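You operate a simulated robot arm through the tools that you are given. There is no shell and no other tool. Be economical: measure what you need, move in short steps, check, and stop when the job is done.

You are at the controls of a simulated robot arm. One attempt, no reset.

JOB
Add a scoop of sugar to the cocoa jar and close it.
Fine: stand the open jar on the bamboo board; lay the sugar lid on the board while you scoop, then cover the tub again; brown scoop back where it lay; screw the purple lid on tight. Set down upright: cocoa jar.

Only the result counts: the job must be done as asked and must still hold three seconds after the hand-in. Knocking over, shifting, dropping, spilling or breaking anything else fails it. A push-on lid holds only when it is set on centred and level and pressed home; a screw cap is set on level and turned clockwise until tight.

ROBOT AND FRAMES
A 7-joint arm with a two-finger parallel gripper, fixed in place. Base frame: the origin is at the foot of the arm, x ahead of it, y to its left, z up; the work surface is at about z = 900. Lengths are in mm, angles in rad, forces in N, time in s.
Its first joint turns from -2.897 to 2.897 rad. Payload 4.4 kg.
The tool frame sits at the grasp point between the pads (the TCP): z along the fingers, y along the line on which they close. The tips reach 23 mm beyond it. Largest opening 94 mm; finger width 38, thickness 10; the body of the gripper, 54 by 96 mm, starts 39 mm behind the TCP.
Orientation is told as [roll, pitch, yaw] about the base's x, y, z axes, in that order, counted from this pose: with the fingers straight down and closing along the base's y, the tool's x points along the base's -x, its y along +y and its z along -z.

CONTROLS
- The arm moves only by the tool drive_tool. Its argument "series" is a list of rows, each a list of 7 numbers: the shift along the base's x, y, z in mm, then the turn, a rotation vector about the base's x, y, z in rad, then the finger opening in mm, from 0 to 94. In form: [[x, y, z, wx, wy, wz, grip], ...]. A call has 1 to 20 rows; each row shifts and turns the commanded pose from where the row before left it. Each row takes 0.2 s and may step no farther than 50 mm and 0.15 rad from the row before; otherwise, or with a gripper value out of range, the whole call is refused. A pose out of reach is approached as far as the arm can. The call stops where the force on the tool passes 40 N (or 10 N more than at its start, if that is more) or the arm is blocked; 0.2 s more then pass. Each finger travels about 72 mm/s and halts on what it meets, pressing with about 30 N; the grip force reading is that of the motor and also rises with nothing between the fingers. The clock runs only during rows and for 0.2 s after the last one: add rows that do not move to give the fingers time. The reply holds the time, the measured pose of the TCP, the force on the tool along the base axes, the opening and the grip force, in the units named above and with some noise, with the torque about the TCP (base axes, N m) and any sound that the robot's microphone picked up, and new pictures: "views" is both (left out), scene, wrist or none.
- Cameras (640 x 400 px; columns grow to the right, rows downward): "scene" is fixed at [49.2, 649.4, 1673]; the picture's right is [-0.42, -0.91, 0.00], its down [-0.56, 0.26, -0.78] and it looks along [0.71, -0.33, -0.62] (base axes); focal length 331 px, centre (320, 200). "wrist" rides on the gripper at [86, 16, -75] in the tool frame; the picture's right is [-0.18, 0.98, 0.00], its down [-0.58, -0.11, -0.81] and it looks along [-0.79, -0.15, 0.59] (tool axes); focal length 243 px, centre (320, 200). There is no depth. A picture from a camera that has moved, and an enlarged one, comes with that camera's place and axes in the base frame and with its lens.
- enlarge(camera, box): a new picture of the part [left, top, right, bottom] of that camera's present view, enlarged. No time passes.
- sign_off(): hands the job in; it is judged then, once.

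Work in short steps. Places have to be worked out from the pictures, the camera data and where the tool is seen: move nearer, look again, correct. Check each grasp and each placing, and mend what went wrong. You have 120 turns and 200 pictures in all, those below and enlarged ones among them. Open the gripper and draw the arm clear of the work before you hand the job in, unless the task says otherwise; then end with one line.

The tools are called after ">>>" as name(argument=value, ...) on one line, values as JSON. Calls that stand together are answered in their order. drive_tool: Moves the arm, as the interface text tells. Its arguments: {"type":"object","properties":{"series":{"type":"array"},"views":{"type":"string","enum":["both","scene","wrist","none"]}},"required":["series"]} The other tools are called the same way: enlarge (camera, box) takes an enlarged picture of a part of a camera's view; sign_off () hands the job in.

At the start:

```text
t: 0.0
ee_pos: [666.7, 79.4, 1263.3]
tool_rot: [0.0, -0.001, -0.001]
wrist_force: [0.4, 0.4, 0.8]
ft_torque: [-0.01, 0.02, -0.01]
width: 93.9
grip_force: 0.1
```

scene: 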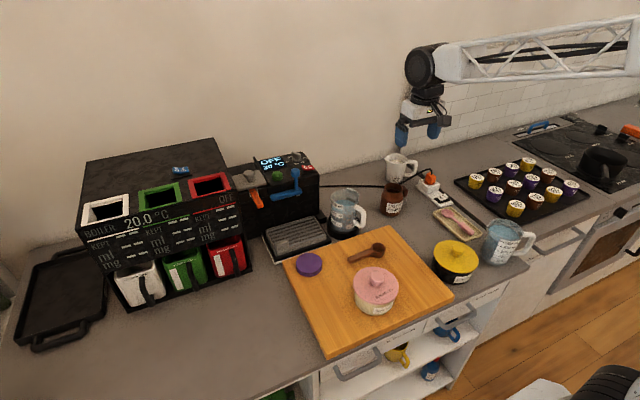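
wrist: 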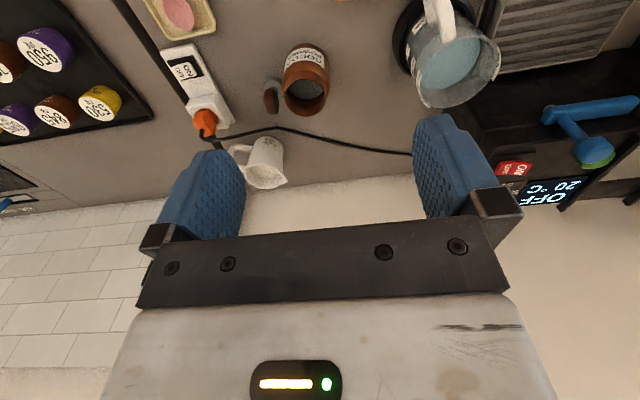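

The scene shows a board with a purple lid, brown scoop and pink-lidded tub, and a brown jar near the back. I'll enlarge those for identification.

>>> enlarge(camera="scene", box=[270, 220, 470, 345])

>>> enlarge(camera="scene", box=[320, 145, 480, 245])

>>> enlarge(camera="wrist", box=[200, 0, 400, 125])

```text
3.20 times, centred on (370, 282) of scene
camera zoom: at [49.2, 649.4, 1673.0], right [-0.42, -0.91, 0.0], down [-0.56, 0.26, -0.78], along [0.71, -0.33, -0.62], focal length 1059 px, centre (160, -64)
```

zoom: 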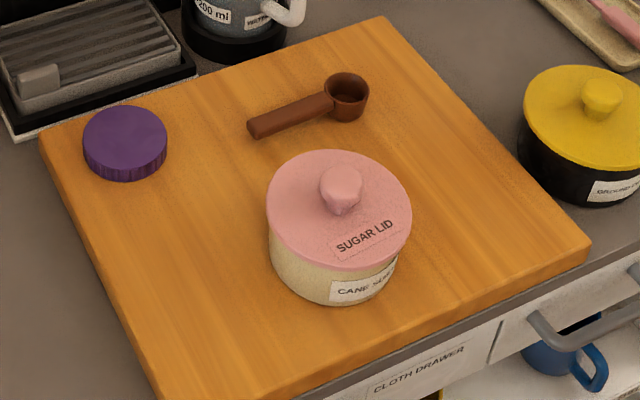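

```text
4.00 times, centred on (400, 195) of scene
camera zoom: at [49.2, 649.4, 1673.0], right [-0.42, -0.91, 0.0], down [-0.56, 0.26, -0.78], along [0.71, -0.33, -0.62], focal length 1324 px, centre (0, 220)
```

zoom: 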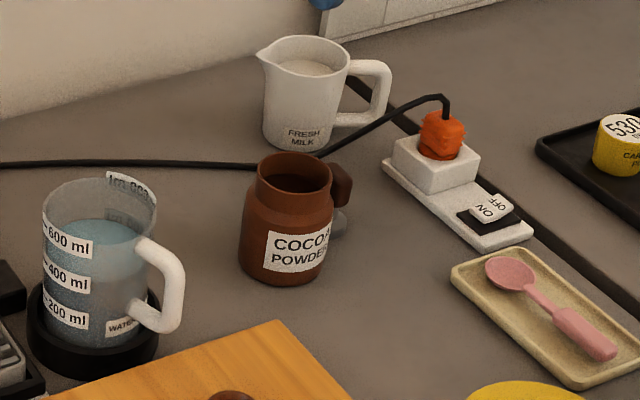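

```text
3.20 times, centred on (300, 62) of wrist
camera zoom: at [579.0, 94.9, 1338.5], right [0.18, 0.98, 0.0], down [0.58, -0.11, 0.81], along [0.79, -0.15, -0.59], focal length 776 px, centre (384, 640)
```

zoom: 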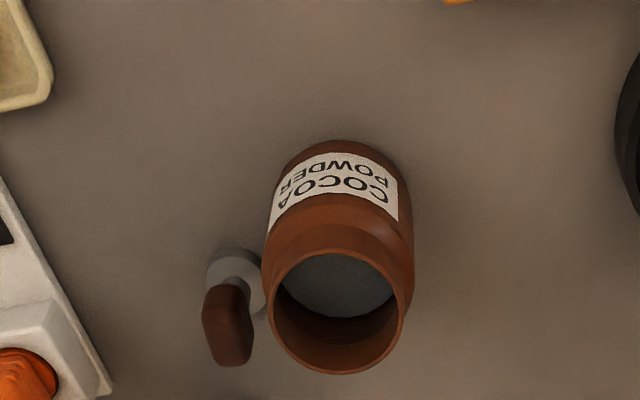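

The cocoa jar is at about (767, 36), ~109 tall; a tamper stands near it at (790,-30). I turn the tool by -90° and go above the jar so the fingers close along x, clear of the tamper.

>>> drive_tool(series=[[9.1, -3.9, -9, 0, 0, -0.1428, 94], [9.1, -3.9, -9, 0, 0, -0.1428, 94], [9.1, -3.9, -9, 0, 0, -0.1428, 94], [9.1, -3.9, -9, 0, 0, -0.1428, 94], [9.1, -3.9, -9, 0, 0, -0.1428, 94], [9.1, -3.9, -9, 0, 0, -0.1428, 94], [9.1, -3.9, -9, 0, 0, -0.1428, 94], [9.1, -3.9, -9, 0, 0, -0.1428, 94], [9.1, -3.9, -9, 0, 0, -0.1428, 94], [9.1, -3.9, -9, 0, 0, -0.1428, 94], [9.1, -3.9, -9, 0, 0, -0.1428, 94], [0, 0, 0, 0, 0, 0, 94]])

```text
t: 2.6
ee_pos: [766.7, 36.0, 1164.6]
tool_rot: [0.001, -0.001, -1.57]
wrist_force: [0.2, -0.4, -0.7]
ft_torque: [-0.04, -0.01, -0.01]
width: 93.9
grip_force: 0.1
camera wrist: at [781.7, 122.1, 1239.7], right [0.98, -0.18, 0.0], down [-0.11, -0.58, 0.81], along [-0.15, -0.79, -0.59], focal length 243 px, centre (320, 200)
```

scene: 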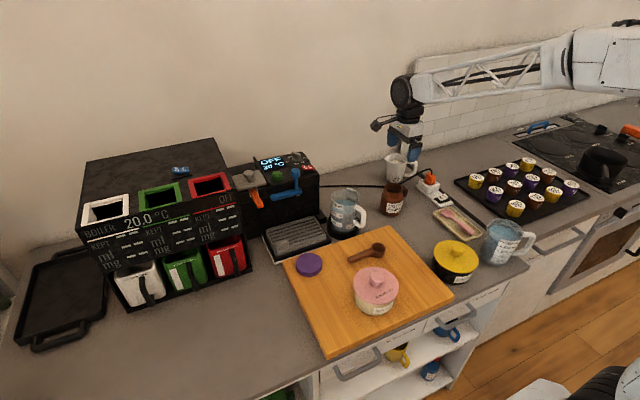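
wrist: 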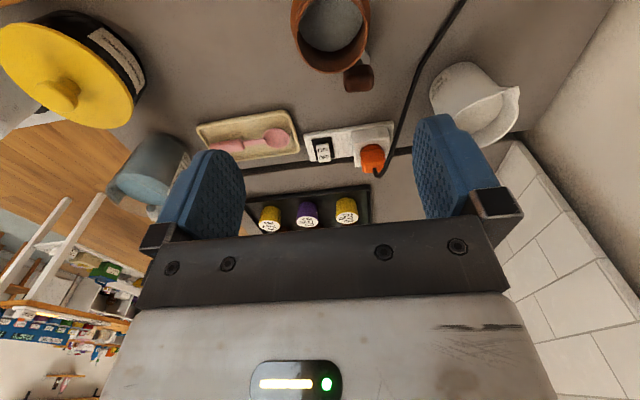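

I enlarge the wrist view for the mouth's centre.

>>> enlarge(camera="wrist", box=[240, 0, 440, 125])

```text
3.20 times, centred on (340, 62) of wrist
camera zoom: at [781.7, 122.1, 1239.7], right [0.98, -0.18, 0.0], down [-0.11, -0.58, 0.81], along [-0.15, -0.79, -0.59], focal length 776 px, centre (256, 640)
```

zoom: 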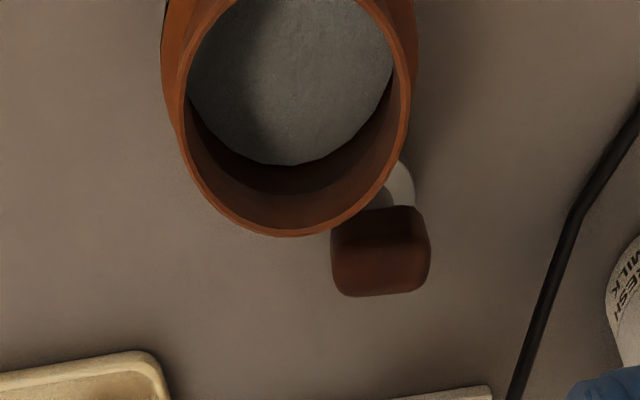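

Triangulating both wrist views puts the rim at (776, 35, 993), about 64 mm outer diameter. I lower above it and check before gripping the neck.

>>> drive_tool(series=[[9, -1, -40, 0, 0, 0, 94], [0, 0, -40, 0, 0, 0, 94], [0, 0, -40, 0, 0, 0, 94], [0, 0, 0, 0, 0, 0, 94]])

>>> enlarge(camera="scene", box=[350, 140, 446, 200])

```text
t: 3.6
ee_pos: [778.1, 35.6, 1044.0]
tool_rot: [0.001, 0.0, -1.571]
wrist_force: [-0.6, -0.5, -0.9]
ft_torque: [0.04, 0.0, 0.0]
width: 94.0
grip_force: 0.0
camera wrist: at [791.7, 121.3, 1119.7], right [0.98, -0.18, 0.0], down [-0.11, -0.58, 0.81], along [-0.15, -0.79, -0.59], focal length 243 px, centre (320, 200)
```

scene: 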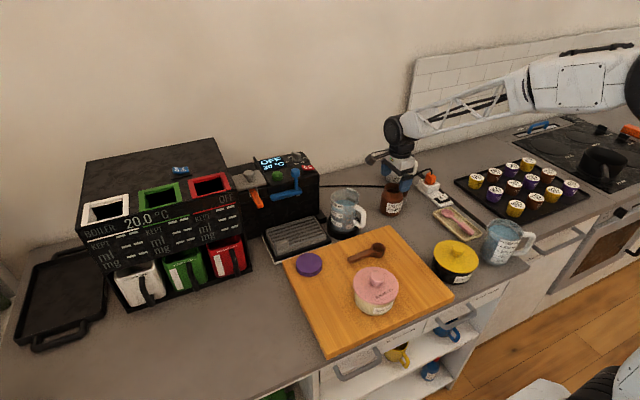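
wrist: 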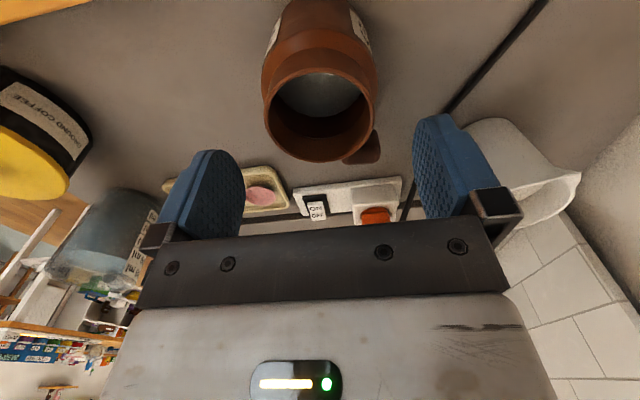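

```text
6.67 times, centred on (398, 170) of scene
camera zoom: at [49.2, 649.4, 1673.0], right [-0.42, -0.91, 0.0], down [-0.56, 0.26, -0.78], along [0.71, -0.33, -0.62], focal length 2206 px, centre (-200, 400)
```

zoom: 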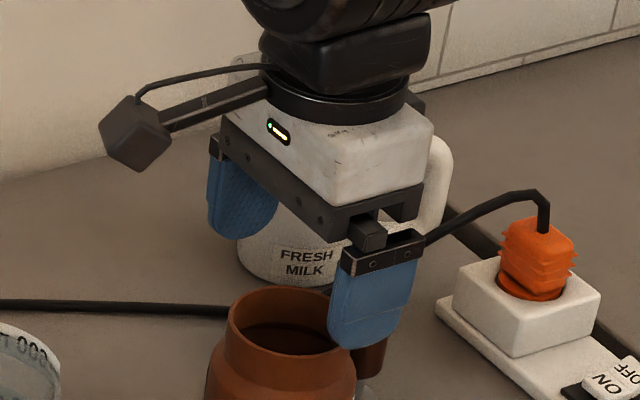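

Rim measured again at (775, 37, 993); aligned. I descend so the tips sit on the neck and look.

>>> drive_tool(series=[[-2, 1, -26, 0, 0, 0, 94], [0, 0, -24, 0, 0, 0, 94], [0, 0, 0, 0, 0, 0, 94]], views="wrist")

>>> enlarge(camera="scene", box=[350, 160, 446, 220])

```text
t: 4.4
ee_pos: [773.9, 36.6, 994.6]
tool_rot: [0.001, -0.001, -1.57]
wrist_force: [0.4, 0.4, -0.5]
ft_torque: [-0.04, -0.01, 0.0]
width: 93.8
grip_force: 0.0
camera wrist: at [789.1, 122.6, 1069.3], right [0.98, -0.18, 0.0], down [-0.11, -0.58, 0.81], along [-0.15, -0.79, -0.59], focal length 243 px, centre (320, 200)
```

wrist: 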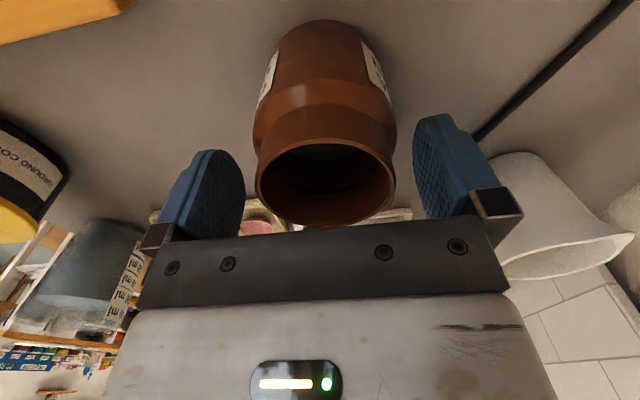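

```text
6.67 times, centred on (398, 190) of scene
camera zoom: at [49.2, 649.4, 1673.0], right [-0.42, -0.91, 0.0], down [-0.56, 0.26, -0.78], along [0.71, -0.33, -0.62], focal length 2206 px, centre (-200, 267)
```

zoom: 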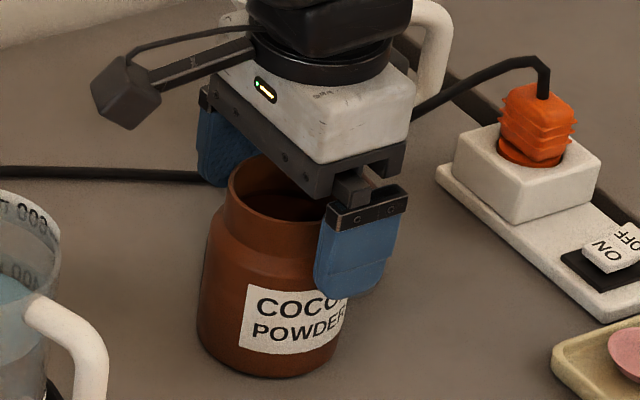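

Tips are at z≈971, alongside the neck; closing.

>>> drive_tool(series=[[0, 0, 0, 0, 0, 0, 50], [0, 0, 0, 0, 0, 0, 50], [0, 0, 0, 0, 0, 0, 50]], views="wrist")

>>> enlarge(camera="scene", box=[350, 160, 446, 220])

```text
t: 5.2
ee_pos: [773.9, 36.7, 994.6]
tool_rot: [0.001, 0.001, -1.57]
wrist_force: [-1.3, 0.1, -0.1]
ft_torque: [-0.01, 0.02, 0.04]
width: 74.7
grip_force: 29.5
camera wrist: at [789.1, 122.6, 1069.5], right [0.98, -0.18, 0.0], down [-0.11, -0.58, 0.81], along [-0.15, -0.79, -0.59], focal length 243 px, centre (320, 200)
```

wrist: 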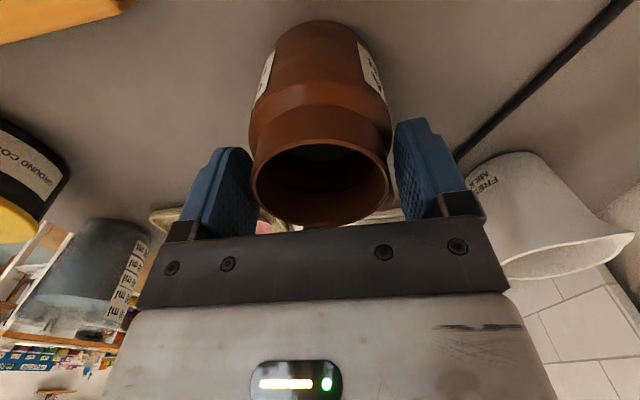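

```text
6.67 times, centred on (398, 190) of scene
camera zoom: at [49.2, 649.4, 1673.0], right [-0.42, -0.91, 0.0], down [-0.56, 0.26, -0.78], along [0.71, -0.33, -0.62], focal length 2206 px, centre (-200, 267)
```

zoom: 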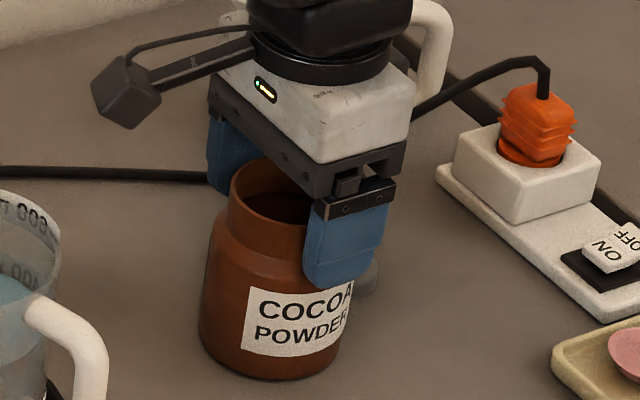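

The width of 74.7 shows tips pinching the shoulder. I open, go 24 mm lower to grip the straight body, and close again.

>>> drive_tool(series=[[0, 0, 0, 0, 0, 0, 94], [0, 0, 0, 0, 0, 0, 94], [0, 0, -12, 0, 0, 0, 94], [0, 0, -12, 0, 0, 0, 94], [0, 0, 0, 0, 0, 0, 94], [0, 0, 0, 0, 0, 0, 50], [0, 0, 0, 0, 0, 0, 50], [0, 0, 0, 0, 0, 0, 50]], views="wrist")

>>> enlarge(camera="scene", box=[350, 160, 446, 220])

```text
t: 7.0
ee_pos: [775.7, 36.2, 969.3]
tool_rot: [0.0, 0.0, -1.572]
wrist_force: [0.1, -0.4, 0.6]
ft_torque: [0.02, 0.05, 0.03]
width: 75.0
grip_force: 29.9
camera wrist: at [789.9, 122.0, 1045.9], right [0.98, -0.18, 0.0], down [-0.11, -0.58, 0.81], along [-0.15, -0.79, -0.59], focal length 243 px, centre (320, 200)
```

wrist: 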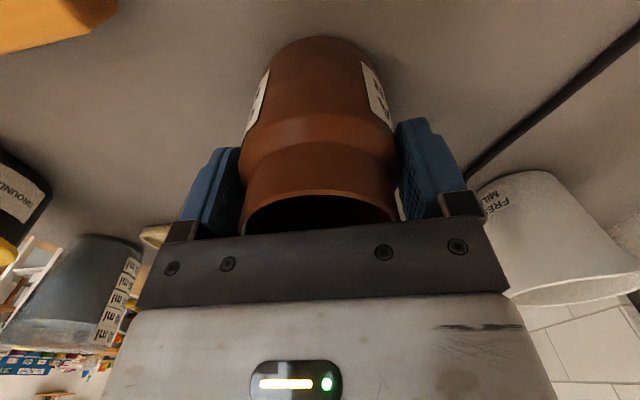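

```text
6.67 times, centred on (398, 190) of scene
camera zoom: at [49.2, 649.4, 1673.0], right [-0.42, -0.91, 0.0], down [-0.56, 0.26, -0.78], along [0.71, -0.33, -0.62], focal length 2206 px, centre (-200, 267)
```

zoom: 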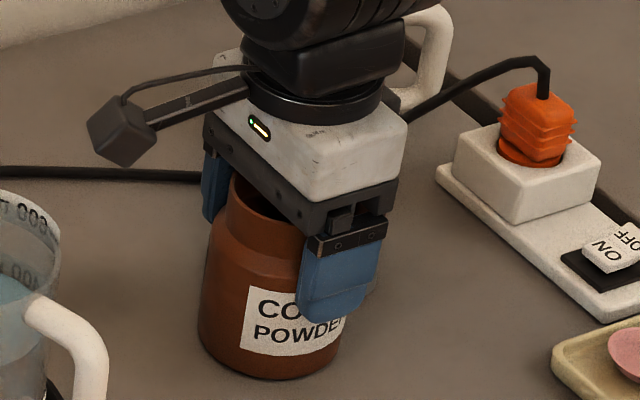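

Solid grip on the body (75 mm). I lift 120 mm straight up and check.

>>> drive_tool(series=[[0, 0, 20, 0, 0, 0, 50], [0, 0, 35, 0, 0, 0, 50], [0, 0, 35, 0, 0, 0, 50], [0, 0, 30, 0, 0, 0, 50]], views="scene")

```text
t: 8.0
ee_pos: [774.3, 35.3, 1090.7]
tool_rot: [0.0, -0.001, -1.572]
wrist_force: [0.3, 0.0, -2.9]
ft_torque: [-0.01, 0.01, 0.02]
width: 75.1
grip_force: 30.4
```

scene: 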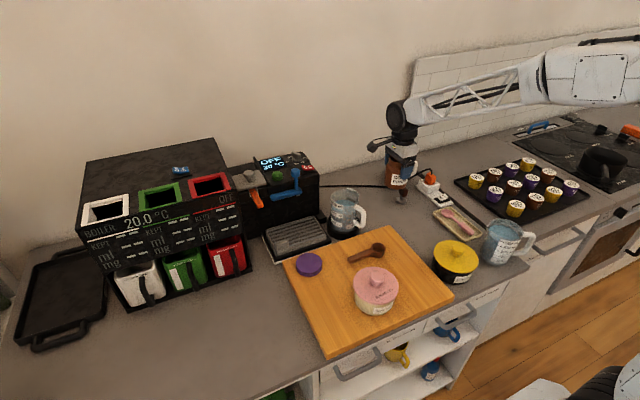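

Jar is held. I carry it over the free back corner of the board, near (640, 142).

>>> drive_tool(series=[[-34, 27, 0, 0, 0, 0, 50], [-34, 27, 0, 0, 0, 0, 50], [-34, 27, 0, 0, 0, 0, 50], [-32, 26, 0, 0, 0, 0, 50], [0, 0, -30, 0, 0, 0, 50], [0, 0, -20, 0, 0, 0, 50], [0, 0, 0, 0, 0, 0, 50]])

>>> enlarge(camera="scene", box=[320, 180, 480, 280])

```text
t: 9.6
ee_pos: [639.6, 143.0, 1040.6]
tool_rot: [0.001, 0.0, -1.572]
wrist_force: [0.4, 0.5, -3.3]
ft_torque: [-0.02, 0.03, 0.01]
width: 74.6
grip_force: 29.8
camera wrist: at [654.7, 228.7, 1115.6], right [0.98, -0.18, 0.0], down [-0.11, -0.58, 0.81], along [-0.15, -0.79, -0.59], focal length 243 px, centre (320, 200)
```

scene: 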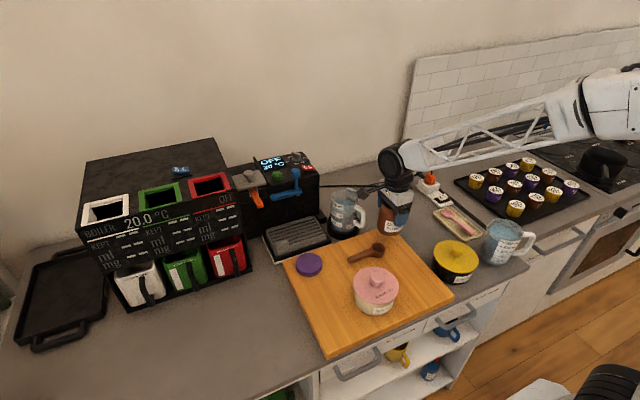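
wrist: 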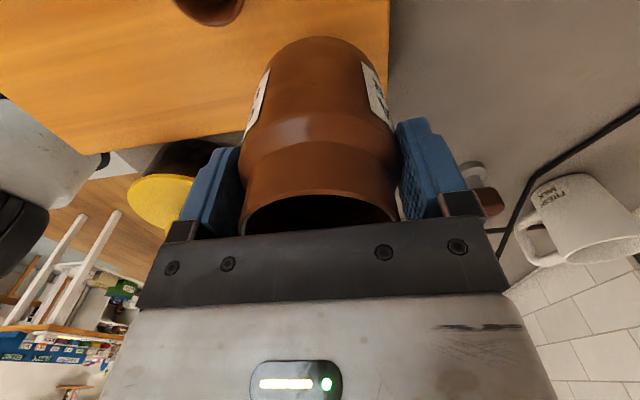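

```text
4.00 times, centred on (400, 230) of scene
camera zoom: at [49.2, 649.4, 1673.0], right [-0.42, -0.91, 0.0], down [-0.56, 0.26, -0.78], along [0.71, -0.33, -0.62], focal length 1324 px, centre (0, 80)
```

zoom: 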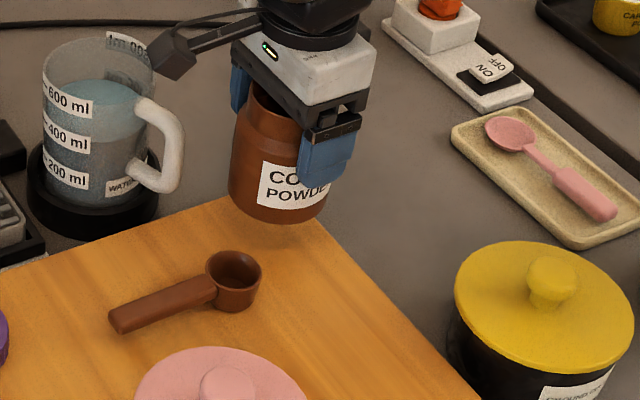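

Board edges come out at x≈689 and y≈94, so the jar fits at (640,143). I lower slowly until it touches.

>>> drive_tool(series=[[0, 0, -20, 0, 0, 0, 50], [0, 0, -15, 0, 0, 0, 50], [0, 0, -4, 0, 0, 0, 50], [0, 0, -3, 0, 0, 0, 50], [0, 0, 0, 0, 0, 0, 50]], views="none")

>>> enlarge(camera="scene", box=[350, 180, 446, 240])

```text
t: 10.8
ee_pos: [640.7, 142.8, 1000.6]
tool_rot: [0.004, 0.0, -1.57]
wrist_force: [-3.1, -6.5, 28.5]
ft_torque: [-0.06, 0.48, 0.24]
width: 75.2
grip_force: 30.5
```

```text
6.67 times, centred on (398, 210) of scene
camera zoom: at [49.2, 649.4, 1673.0], right [-0.42, -0.91, 0.0], down [-0.56, 0.26, -0.78], along [0.71, -0.33, -0.62], focal length 2206 px, centre (-200, 133)
```

zoom: 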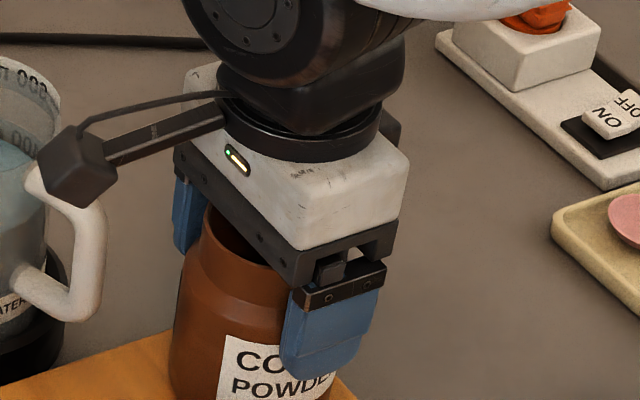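

The jar is down (board top ≈ 931). I relieve the press by 2 mm, release and rise.

>>> drive_tool(series=[[0, 0, 2, 0, 0, 0, 50], [0, 0, 0, 0, 0, 0, 50], [0, 0, 0, 0, 0, 0, 88], [0, 0, 0, 0, 0, 0, 88], [0, 0, 20, 0, 0, 0, 88], [0, 0, 40, 0, 0, 0, 88], [0, 0, 40, 0, 0, 0, 88], [0, 0, 0, 0, 0, 0, 88]])

>>> enlarge(camera="scene", box=[270, 200, 478, 330])

```text
t: 12.6
ee_pos: [639.3, 143.5, 1102.0]
tool_rot: [0.0, -0.001, -1.571]
wrist_force: [-0.5, -0.4, 0.2]
ft_torque: [0.02, 0.01, -0.01]
width: 88.2
grip_force: 0.0
camera wrist: at [654.8, 228.5, 1176.6], right [0.98, -0.18, 0.0], down [-0.11, -0.58, 0.81], along [-0.15, -0.79, -0.59], focal length 243 px, centre (320, 200)
```

scene: 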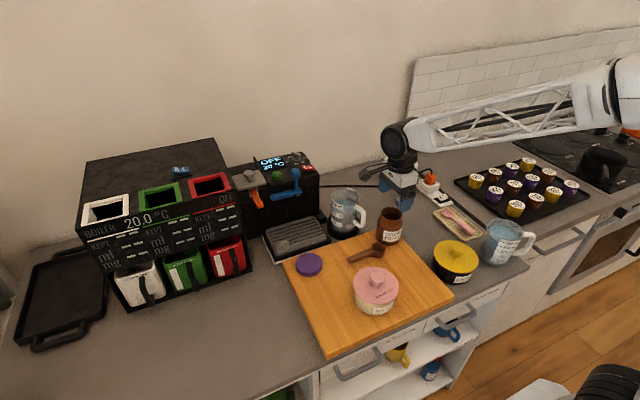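
wrist: 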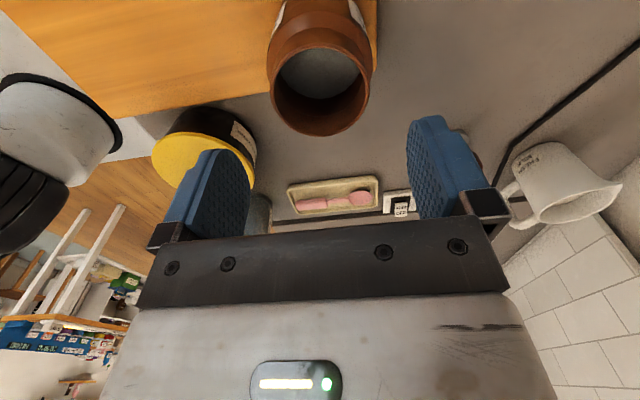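

```text
3.08 times, centred on (374, 265) of scene
camera zoom: at [49.2, 649.4, 1673.0], right [-0.42, -0.91, 0.0], down [-0.56, 0.26, -0.78], along [0.71, -0.33, -0.62], focal length 1018 px, centre (154, 0)
```

zoom: 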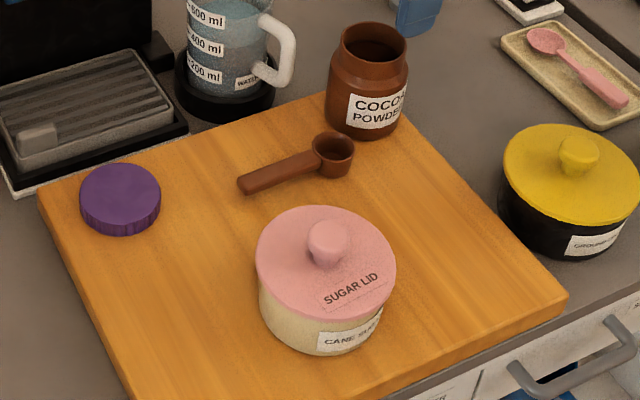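

The jar stands on the board. Now I move above the sugar tub to measure the lid's knob.

>>> drive_tool(series=[[-31, 27, 12, 0, 0, 0, 88], [-31, 27, 12, 0, 0, 0, 88], [-31, 27, 12, 0, 0, 0, 88], [-31, 27, 12, 0, 0, 0, 88], [-31, 27, 0, 0, 0, 0, 88], [-31, 27, 0, 0, 0, 0, 88], [0, 0, 0, 0, 0, 0, 88]], views="wrist")

```text
t: 14.2
ee_pos: [454.3, 303.2, 1146.6]
tool_rot: [-0.001, 0.001, -1.572]
wrist_force: [0.7, 0.2, -0.5]
ft_torque: [0.01, 0.03, -0.01]
width: 88.2
grip_force: 0.1
camera wrist: at [467.9, 389.6, 1222.4], right [0.98, -0.18, 0.0], down [-0.11, -0.58, 0.81], along [-0.15, -0.79, -0.59], focal length 243 px, centre (320, 200)
```

wrist: 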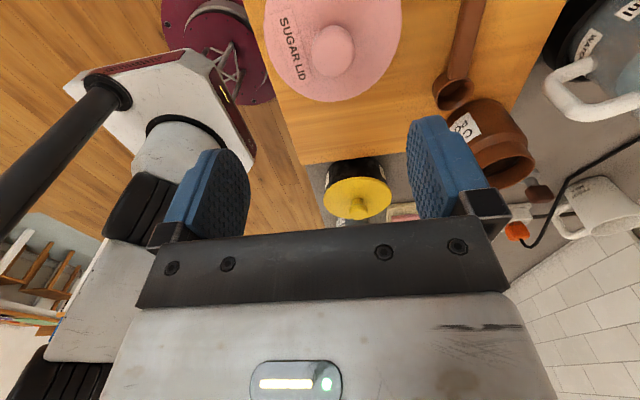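

Knob top triangulates to about (462, 305, 1017), ~34 mm wide. I go lower and look closer.

>>> drive_tool(series=[[8, 2, -35, 0, 0, 0, 80], [0, 0, -30, 0, 0, 0, 70], [0, 0, 0, 0, 0, 0, 70]], views="wrist")

>>> enlarge(camera="scene", box=[328, 240, 424, 320])

```text
t: 15.0
ee_pos: [461.4, 305.6, 1082.2]
tool_rot: [-0.001, -0.001, -1.571]
wrist_force: [0.0, -0.4, -0.2]
ft_torque: [0.01, -0.02, 0.0]
width: 69.9
grip_force: 0.1
camera wrist: at [477.0, 391.6, 1156.7], right [0.98, -0.18, 0.0], down [-0.11, -0.58, 0.81], along [-0.15, -0.79, -0.59], focal length 243 px, centre (320, 200)
```

wrist: 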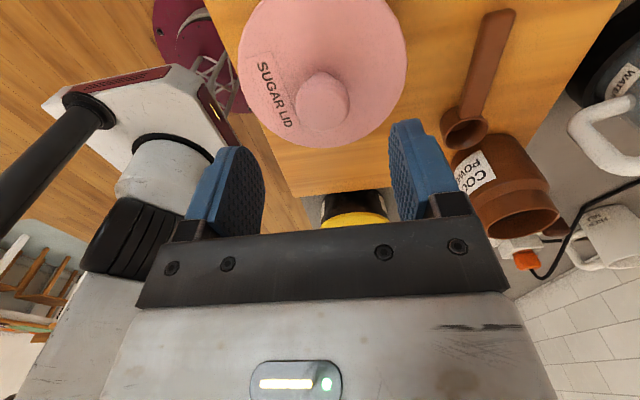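

```text
5.00 times, centred on (376, 280) of scene
camera zoom: at [49.2, 649.4, 1673.0], right [-0.42, -0.91, 0.0], down [-0.56, 0.26, -0.78], along [0.71, -0.33, -0.62], focal length 1654 px, centre (40, -200)
```

zoom: 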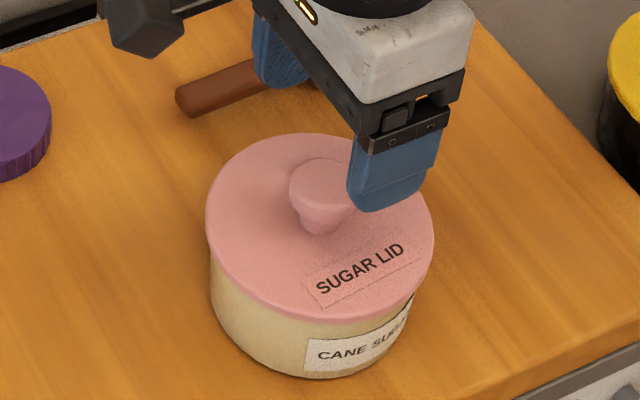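

Knob centre about (462.5, 308). I descend with open fingers straddling it, then grip.

>>> drive_tool(series=[[1, 2, -25, 0, 0, 0, 70], [0, 0, -25, 0, 0, 0, 70], [0, 0, -12, 0, 0, 0, 70], [0, 0, 0, 0, 0, 0, 70]], views="wrist")

>>> enlarge(camera="scene", box=[328, 240, 424, 320])

```text
t: 16.0
ee_pos: [461.5, 307.0, 1020.4]
tool_rot: [0.001, 0.0, -1.571]
wrist_force: [0.0, 0.3, -0.5]
ft_torque: [-0.01, 0.01, 0.01]
width: 70.1
grip_force: 0.0
camera wrist: at [476.9, 394.1, 1095.7], right [0.98, -0.18, 0.0], down [-0.11, -0.58, 0.81], along [-0.15, -0.79, -0.59], focal length 243 px, centre (320, 200)
```

wrist: 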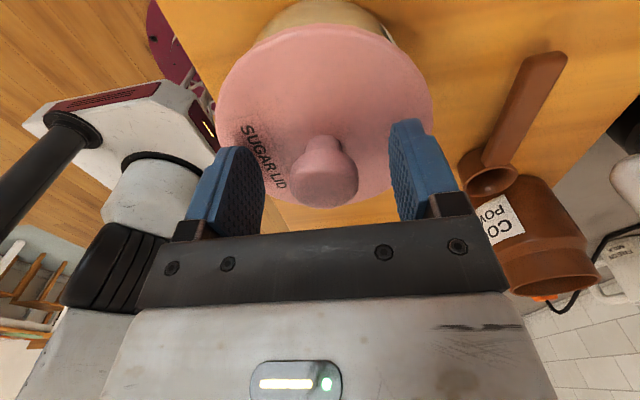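

```text
5.00 times, centred on (376, 280) of scene
camera zoom: at [49.2, 649.4, 1673.0], right [-0.42, -0.91, 0.0], down [-0.56, 0.26, -0.78], along [0.71, -0.33, -0.62], focal length 1654 px, centre (40, -200)
```

zoom: 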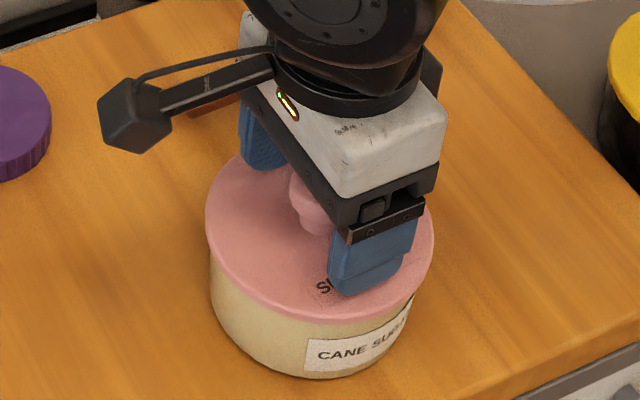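

Fingers straddle the knob; I shift +4 in y for centring and close.

>>> drive_tool(series=[[0, 4, 0, 0, 0, 0, 70], [0, 0, 0, 0, 0, 0, 10], [0, 0, 0, 0, 0, 0, 10], [0, 0, 0, 0, 0, 0, 10], [0, 0, 0, 0, 0, 0, 10]], views="wrist")

```text
t: 17.2
ee_pos: [461.9, 313.2, 1021.5]
tool_rot: [0.0, 0.001, -1.57]
wrist_force: [-0.1, 0.2, 1.2]
ft_torque: [0.01, -0.02, 0.04]
width: 32.0
grip_force: 30.4
camera wrist: at [477.3, 399.1, 1096.2], right [0.98, -0.18, 0.0], down [-0.11, -0.58, 0.81], along [-0.15, -0.79, -0.59], focal length 243 px, centre (320, 200)
```

wrist: 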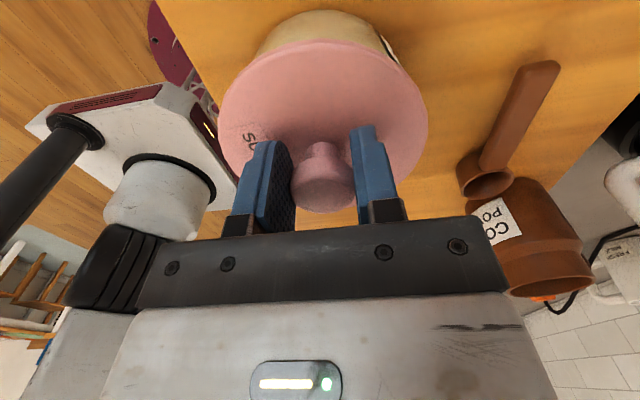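

Knob is gripped (32 mm). I lift gently and check that the lid comes off without the tub.

>>> drive_tool(series=[[0, 0, 2, 0, 0, 0, 10], [0, 0, 3, 0, 0, 0, 10], [0, 0, 5, 0, 0, 0, 10], [0, 0, 10, 0, 0, 0, 10], [0, 0, 10, 0, 0, 0, 10], [0, 0, 0, 0, 0, 0, 10]])

>>> enlarge(camera="scene", box=[328, 240, 424, 320])

```text
t: 18.6
ee_pos: [463.6, 312.5, 1051.1]
tool_rot: [-0.001, -0.001, -1.569]
wrist_force: [0.4, 0.1, -1.1]
ft_torque: [0.03, -0.01, 0.0]
width: 31.8
grip_force: 29.8
camera wrist: at [478.2, 398.9, 1125.9], right [0.98, -0.18, 0.0], down [-0.11, -0.58, 0.81], along [-0.15, -0.79, -0.59], focal length 243 px, centre (320, 200)
```

scene: 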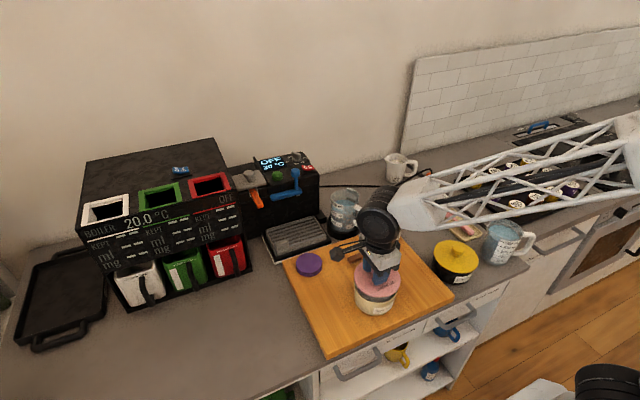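
wrist: 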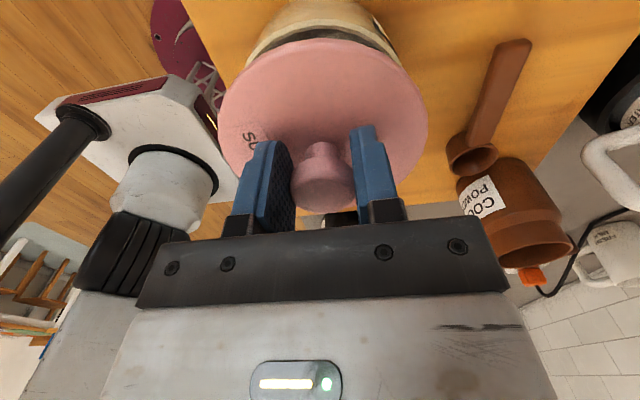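

```text
5.00 times, centred on (376, 280) of scene
camera zoom: at [49.2, 649.4, 1673.0], right [-0.42, -0.91, 0.0], down [-0.56, 0.26, -0.78], along [0.71, -0.33, -0.62], focal length 1654 px, centre (40, -200)
```

zoom: 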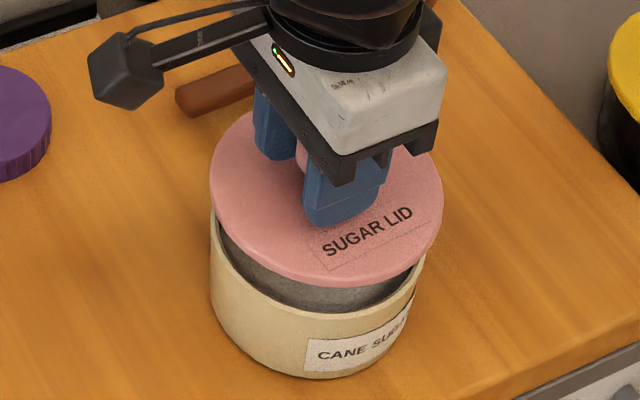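

The lid is off and the tub stayed. I raise it, move it over the free area at (480,165), and lower partly.

>>> drive_tool(series=[[0, 0, 30, 0, 0, 0, 10], [5, -38, 10, 0, 0, 0, 10], [5, -38, 0, 0, 0, 0, 10], [5, -38, 0, 0, 0, 0, 10], [2, -34, 0, 0, 0, 0, 10], [0, 0, -40, 0, 0, 0, 10], [0, 0, -30, 0, 0, 0, 10], [0, 0, 0, 0, 0, 0, 10]])

>>> enlarge(camera="scene", box=[328, 220, 456, 320])

```text
t: 20.4
ee_pos: [478.4, 164.8, 1020.4]
tool_rot: [0.0, 0.001, -1.572]
wrist_force: [-0.4, -0.2, -0.7]
ft_torque: [0.0, 0.02, 0.04]
width: 31.8
grip_force: 30.3
camera wrist: at [493.1, 250.9, 1096.6], right [0.98, -0.18, 0.0], down [-0.11, -0.58, 0.81], along [-0.15, -0.79, -0.59], focal length 243 px, centre (320, 200)
```

scene: 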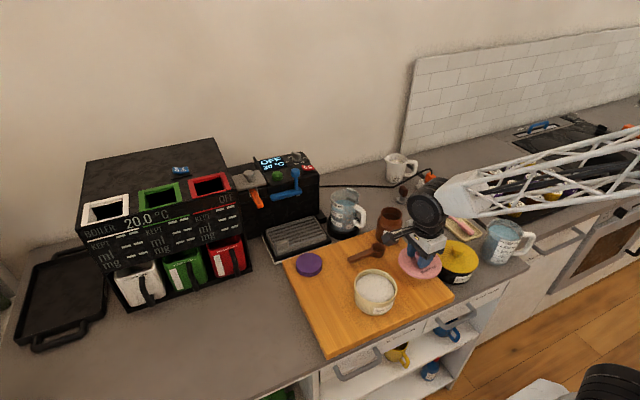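
wrist: 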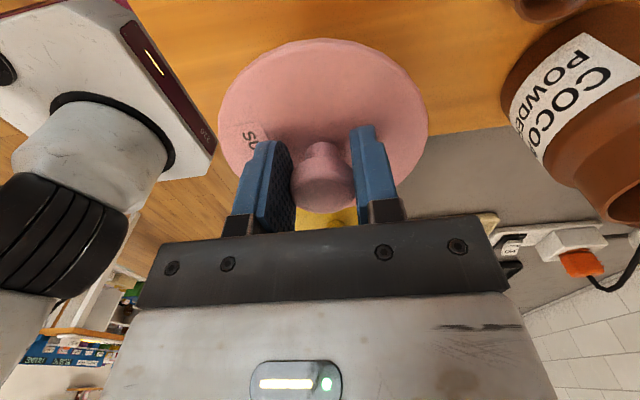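

```text
4.00 times, centred on (392, 270) of scene
camera zoom: at [49.2, 649.4, 1673.0], right [-0.42, -0.91, 0.0], down [-0.56, 0.26, -0.78], along [0.71, -0.33, -0.62], focal length 1324 px, centre (32, -80)
```

zoom: 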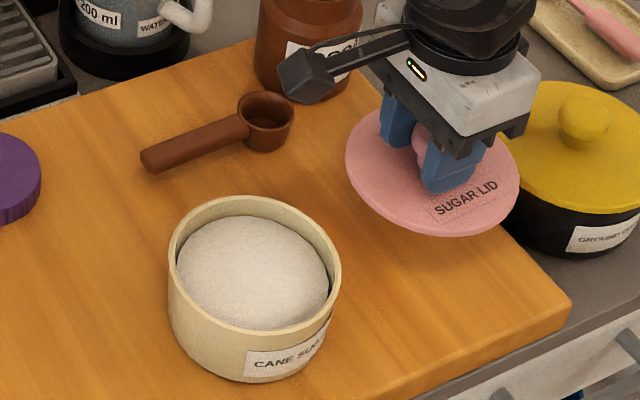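

The sugar nearly fills the tub. I lower the lid onto the board until it touches.

>>> drive_tool(series=[[0, 0, -20, 0, 0, 0, 10], [0, 0, -12, 0, 0, 0, 10], [0, 0, -4, 0, 0, 0, 10], [0, 0, -4, 0, 0, 0, 10], [0, 0, 0, 0, 0, 0, 10]], views="none")

>>> enlarge(camera="scene", box=[376, 220, 472, 300])

```text
t: 21.6
ee_pos: [479.0, 165.4, 983.3]
tool_rot: [-0.001, 0.001, -1.569]
wrist_force: [-0.1, -0.1, -0.4]
ft_torque: [-0.01, 0.0, -0.05]
width: 31.8
grip_force: 29.7
```

```text
5.00 times, centred on (424, 260) of scene
camera zoom: at [49.2, 649.4, 1673.0], right [-0.42, -0.91, 0.0], down [-0.56, 0.26, -0.78], along [0.71, -0.33, -0.62], focal length 1654 px, centre (-200, -100)
```

zoom: 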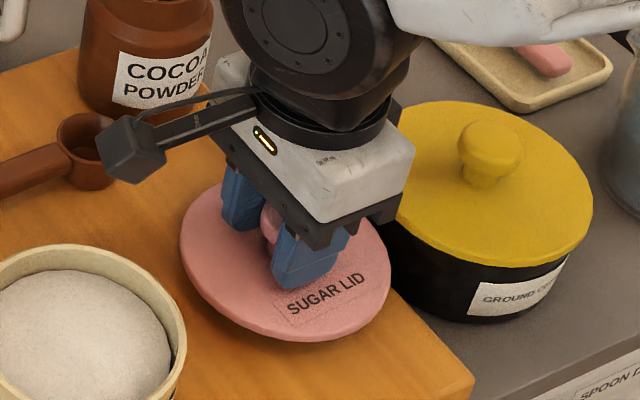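

No contact yet; lowering further in small steps.

>>> drive_tool(series=[[0, 0, -4, 0, 0, 0, 10], [0, 0, -4, 0, 0, 0, 10], [0, 0, -3, 0, 0, 0, 10], [0, 0, -3, 0, 0, 0, 10], [0, 0, 0, 0, 0, 0, 10]], views="none")

```text
t: 22.8
ee_pos: [482.0, 166.0, 968.0]
tool_rot: [0.002, 0.0, -1.57]
wrist_force: [0.1, 1.8, 34.2]
ft_torque: [-0.24, 0.04, 0.05]
width: 31.6
grip_force: 30.3
```

The lid rests on the board. I relieve, release and rise, then move toward the scoop.

>>> drive_tool(series=[[0, 0, 2, 0, 0, 0, 10], [0, 0, 0, 0, 0, 0, 60], [0, 0, 0, 0, 0, 0, 60], [0, 0, 20, 0, 0, 0, 60], [0, 0, 40, 0, 0, 0, 60], [0, 0, 45, 0, 0, 0, 60], [20, 20, 30, 0, 0, 0, 60], [30, 35, 0, 0, 0, 0, 60], [30, 35, 0, 0, 0, 0, 60], [30, 30, 0, 0, 0, 0, 60], [0, 0, 0, 0, 0, 0, 60]])

>>> enlarge(camera="scene", box=[328, 220, 456, 320])

```text
t: 25.2
ee_pos: [588.5, 285.5, 1105.3]
tool_rot: [0.001, 0.001, -1.569]
wrist_force: [-0.1, 0.2, 1.1]
ft_torque: [0.03, 0.03, -0.02]
width: 60.1
grip_force: 0.0
camera wrist: at [604.7, 370.8, 1181.3], right [0.98, -0.18, 0.0], down [-0.11, -0.58, 0.81], along [-0.15, -0.79, -0.59], focal length 243 px, centre (320, 200)
```

scene: 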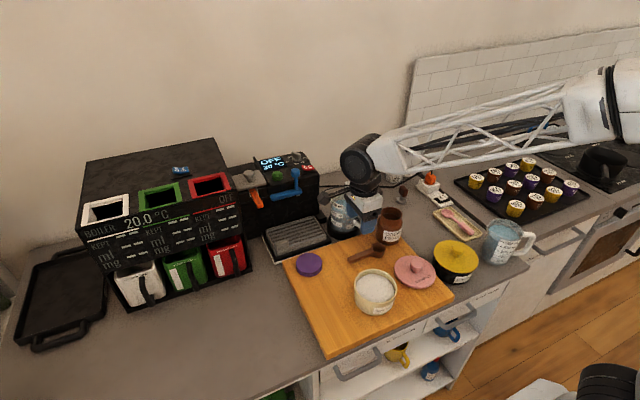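
wrist: 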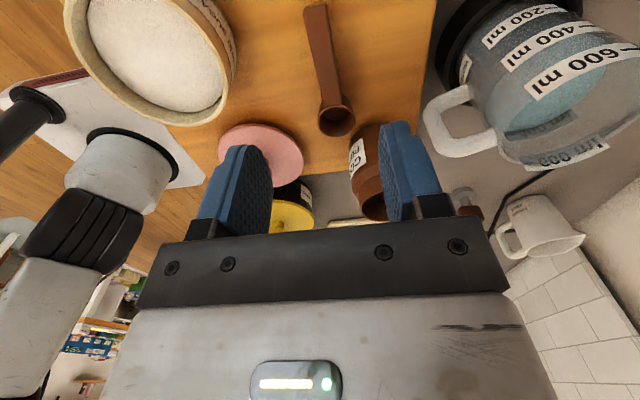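

```text
4.00 times, centred on (392, 270) of scene
camera zoom: at [49.2, 649.4, 1673.0], right [-0.42, -0.91, 0.0], down [-0.56, 0.26, -0.78], along [0.71, -0.33, -0.62], focal length 1324 px, centre (32, -80)
```

zoom: 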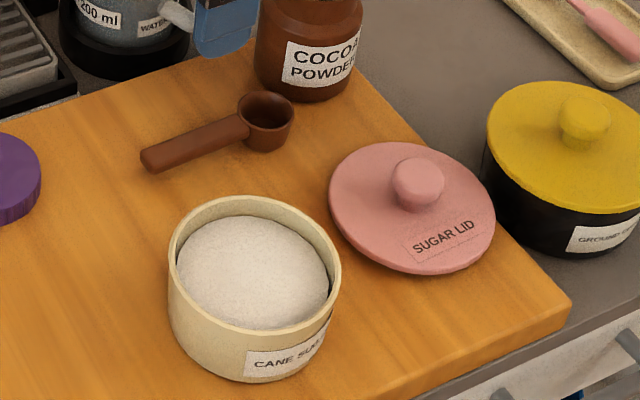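

Lid lies flat. I enlarge the scoop to judge handle height and geometry.

>>> enlarge(camera="scene", box=[336, 230, 416, 280])

>>> enlarge(camera="wrist", box=[240, 0, 440, 140])

```text
8.00 times, centred on (376, 255) of scene
camera zoom: at [49.2, 649.4, 1673.0], right [-0.42, -0.91, 0.0], down [-0.56, 0.26, -0.78], along [0.71, -0.33, -0.62], focal length 2647 px, centre (-128, -240)
```

zoom: 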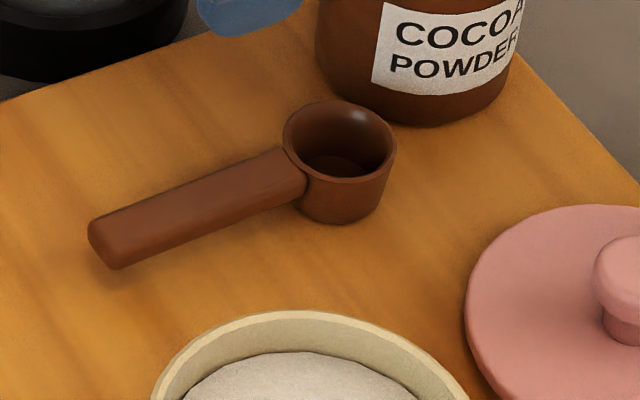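

```text
2.86 times, centred on (340, 70) of wrist
camera zoom: at [604.7, 370.8, 1181.3], right [0.98, -0.18, 0.0], down [-0.11, -0.58, 0.81], along [-0.15, -0.79, -0.59], focal length 693 px, centre (263, 571)
```

zoom: 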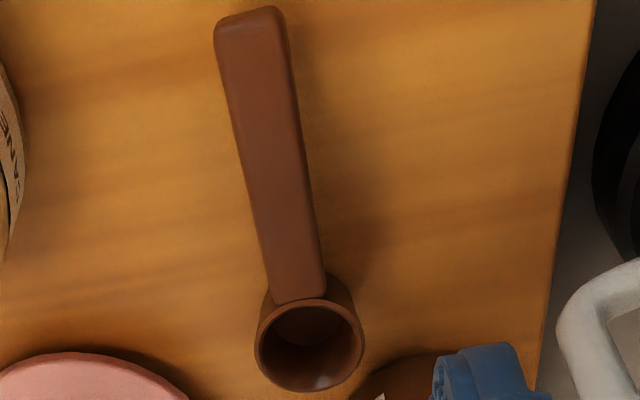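

The handle is a bar along y at x≈590 (y 228–311), bowl centre about (592, 208). I descend above the handle at y≈290 and re-check.

>>> drive_tool(series=[[1.5, 4, -40, 0, 0, 0, 60], [0, 0, -40, 0, 0, 0, 60], [0, 0, -20, 0, 0, 0, 60], [0, 0, 0, 0, 0, 0, 60]], views="wrist")

>>> enlarge(camera="scene", box=[320, 220, 416, 280])

```text
t: 26.2
ee_pos: [591.9, 288.3, 1003.9]
tool_rot: [0.0, 0.0, -1.571]
wrist_force: [0.2, 0.3, -0.2]
ft_torque: [0.03, -0.01, -0.01]
width: 59.8
grip_force: 0.1
camera wrist: at [606.8, 374.3, 1079.7], right [0.98, -0.18, 0.0], down [-0.11, -0.58, 0.81], along [-0.15, -0.79, -0.59], focal length 243 px, centre (320, 200)
```

wrist: 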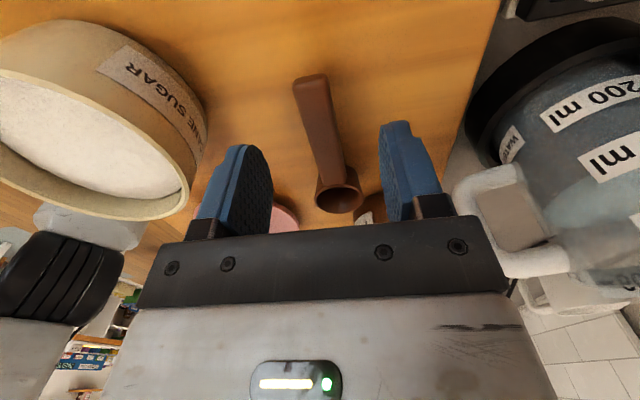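

```text
6.67 times, centred on (368, 250) of scene
camera zoom: at [49.2, 649.4, 1673.0], right [-0.42, -0.91, 0.0], down [-0.56, 0.26, -0.78], along [0.71, -0.33, -0.62], focal length 2206 px, centre (0, -133)
```

zoom: 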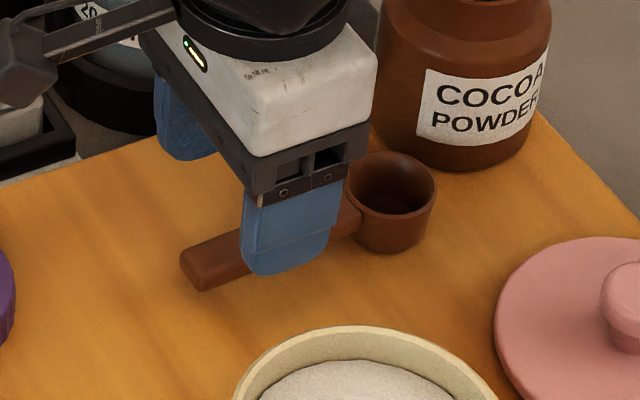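

Handle at y=289 has x≈589; I shift slightly, descend to z≈959 and close.

>>> drive_tool(series=[[-2.5, 1, -25, 0, 0, 0, 60], [0, 0, -20, 0, 0, 0, 60], [0, 0, 0, 0, 0, 0, 60], [0, 0, 0, 0, 0, 0, 5], [0, 0, 0, 0, 0, 0, 5], [0, 0, 0, 0, 0, 0, 5], [0, 0, 0, 0, 0, 0, 5]], views="wrist")

>>> enlarge(camera="scene", box=[320, 220, 416, 280])

```text
t: 27.8
ee_pos: [587.9, 290.1, 959.6]
tool_rot: [0.0, 0.0, -1.57]
wrist_force: [0.7, -0.2, 0.0]
ft_torque: [0.04, 0.0, -0.04]
width: 19.5
grip_force: 30.3
camera wrist: at [603.2, 374.3, 1034.2], right [0.98, -0.18, 0.0], down [-0.11, -0.58, 0.81], along [-0.15, -0.79, -0.59], focal length 243 px, centre (320, 200)
```

wrist: 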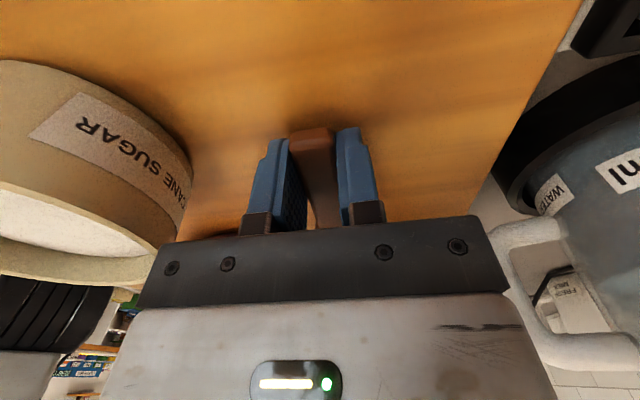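

```text
6.67 times, centred on (368, 250) of scene
camera zoom: at [49.2, 649.4, 1673.0], right [-0.42, -0.91, 0.0], down [-0.56, 0.26, -0.78], along [0.71, -0.33, -0.62], focal length 2206 px, centre (0, -133)
```

zoom: 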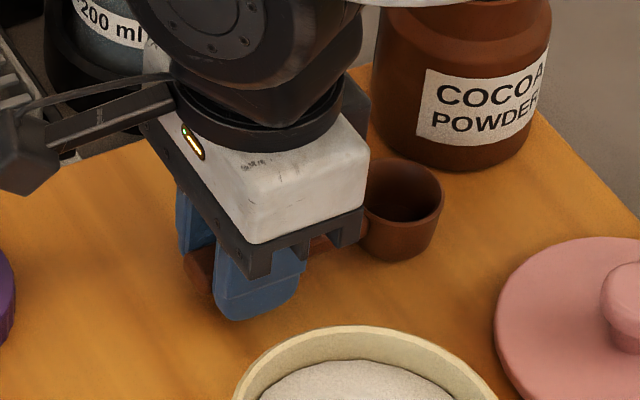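

Handle is gripped (19.5 mm); the bowl shifted ~3 mm, which I'll undo on return. I lift and tilt the bowl down about 0.87 rad on the way over the tub.

>>> drive_tool(series=[[0, 0, 20, 0, 0, 0, 5], [0, 0, 45, 0, 0, 0, 5], [0, 0, 45, 0, 0, 0, 5], [0, 0, 40, 0, 0, 0, 5], [0, 0, 0, 0, 0, 0, 5]])

>>> enlarge(camera="scene", box=[320, 180, 416, 240])

```text
t: 29.0
ee_pos: [589.0, 290.2, 1110.5]
tool_rot: [-0.001, -0.001, -1.571]
wrist_force: [-0.2, -0.1, -0.2]
ft_torque: [0.0, 0.01, -0.04]
width: 19.2
grip_force: 29.7
camera wrist: at [603.1, 375.4, 1185.3], right [0.98, -0.18, 0.0], down [-0.11, -0.58, 0.81], along [-0.15, -0.79, -0.59], focal length 243 px, centre (320, 200)
```

scene: 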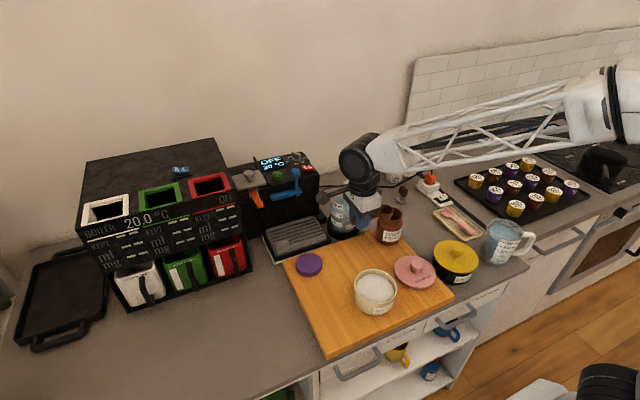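
wrist: 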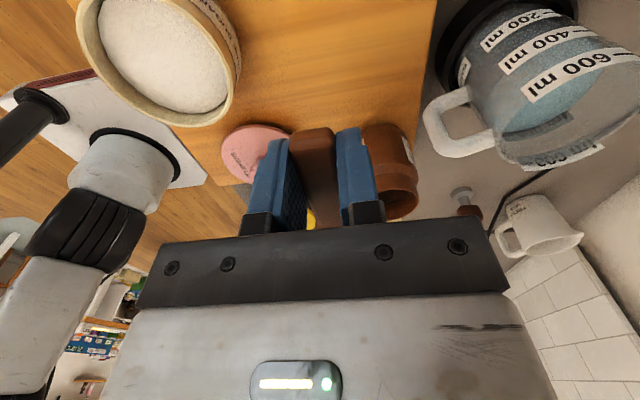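

```text
6.67 times, centred on (368, 210) of scene
camera zoom: at [49.2, 649.4, 1673.0], right [-0.42, -0.91, 0.0], down [-0.56, 0.26, -0.78], along [0.71, -0.33, -0.62], focal length 2206 px, centre (0, 133)
```

zoom: 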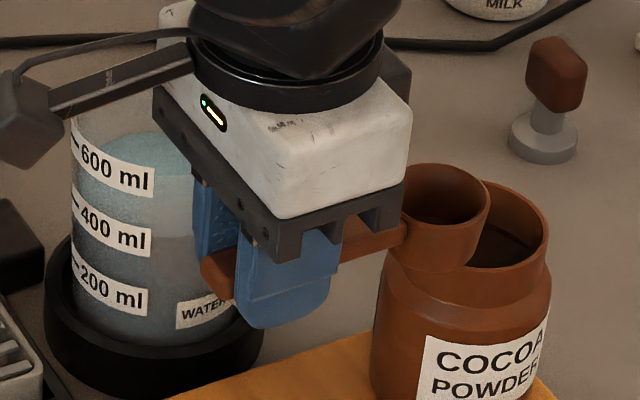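

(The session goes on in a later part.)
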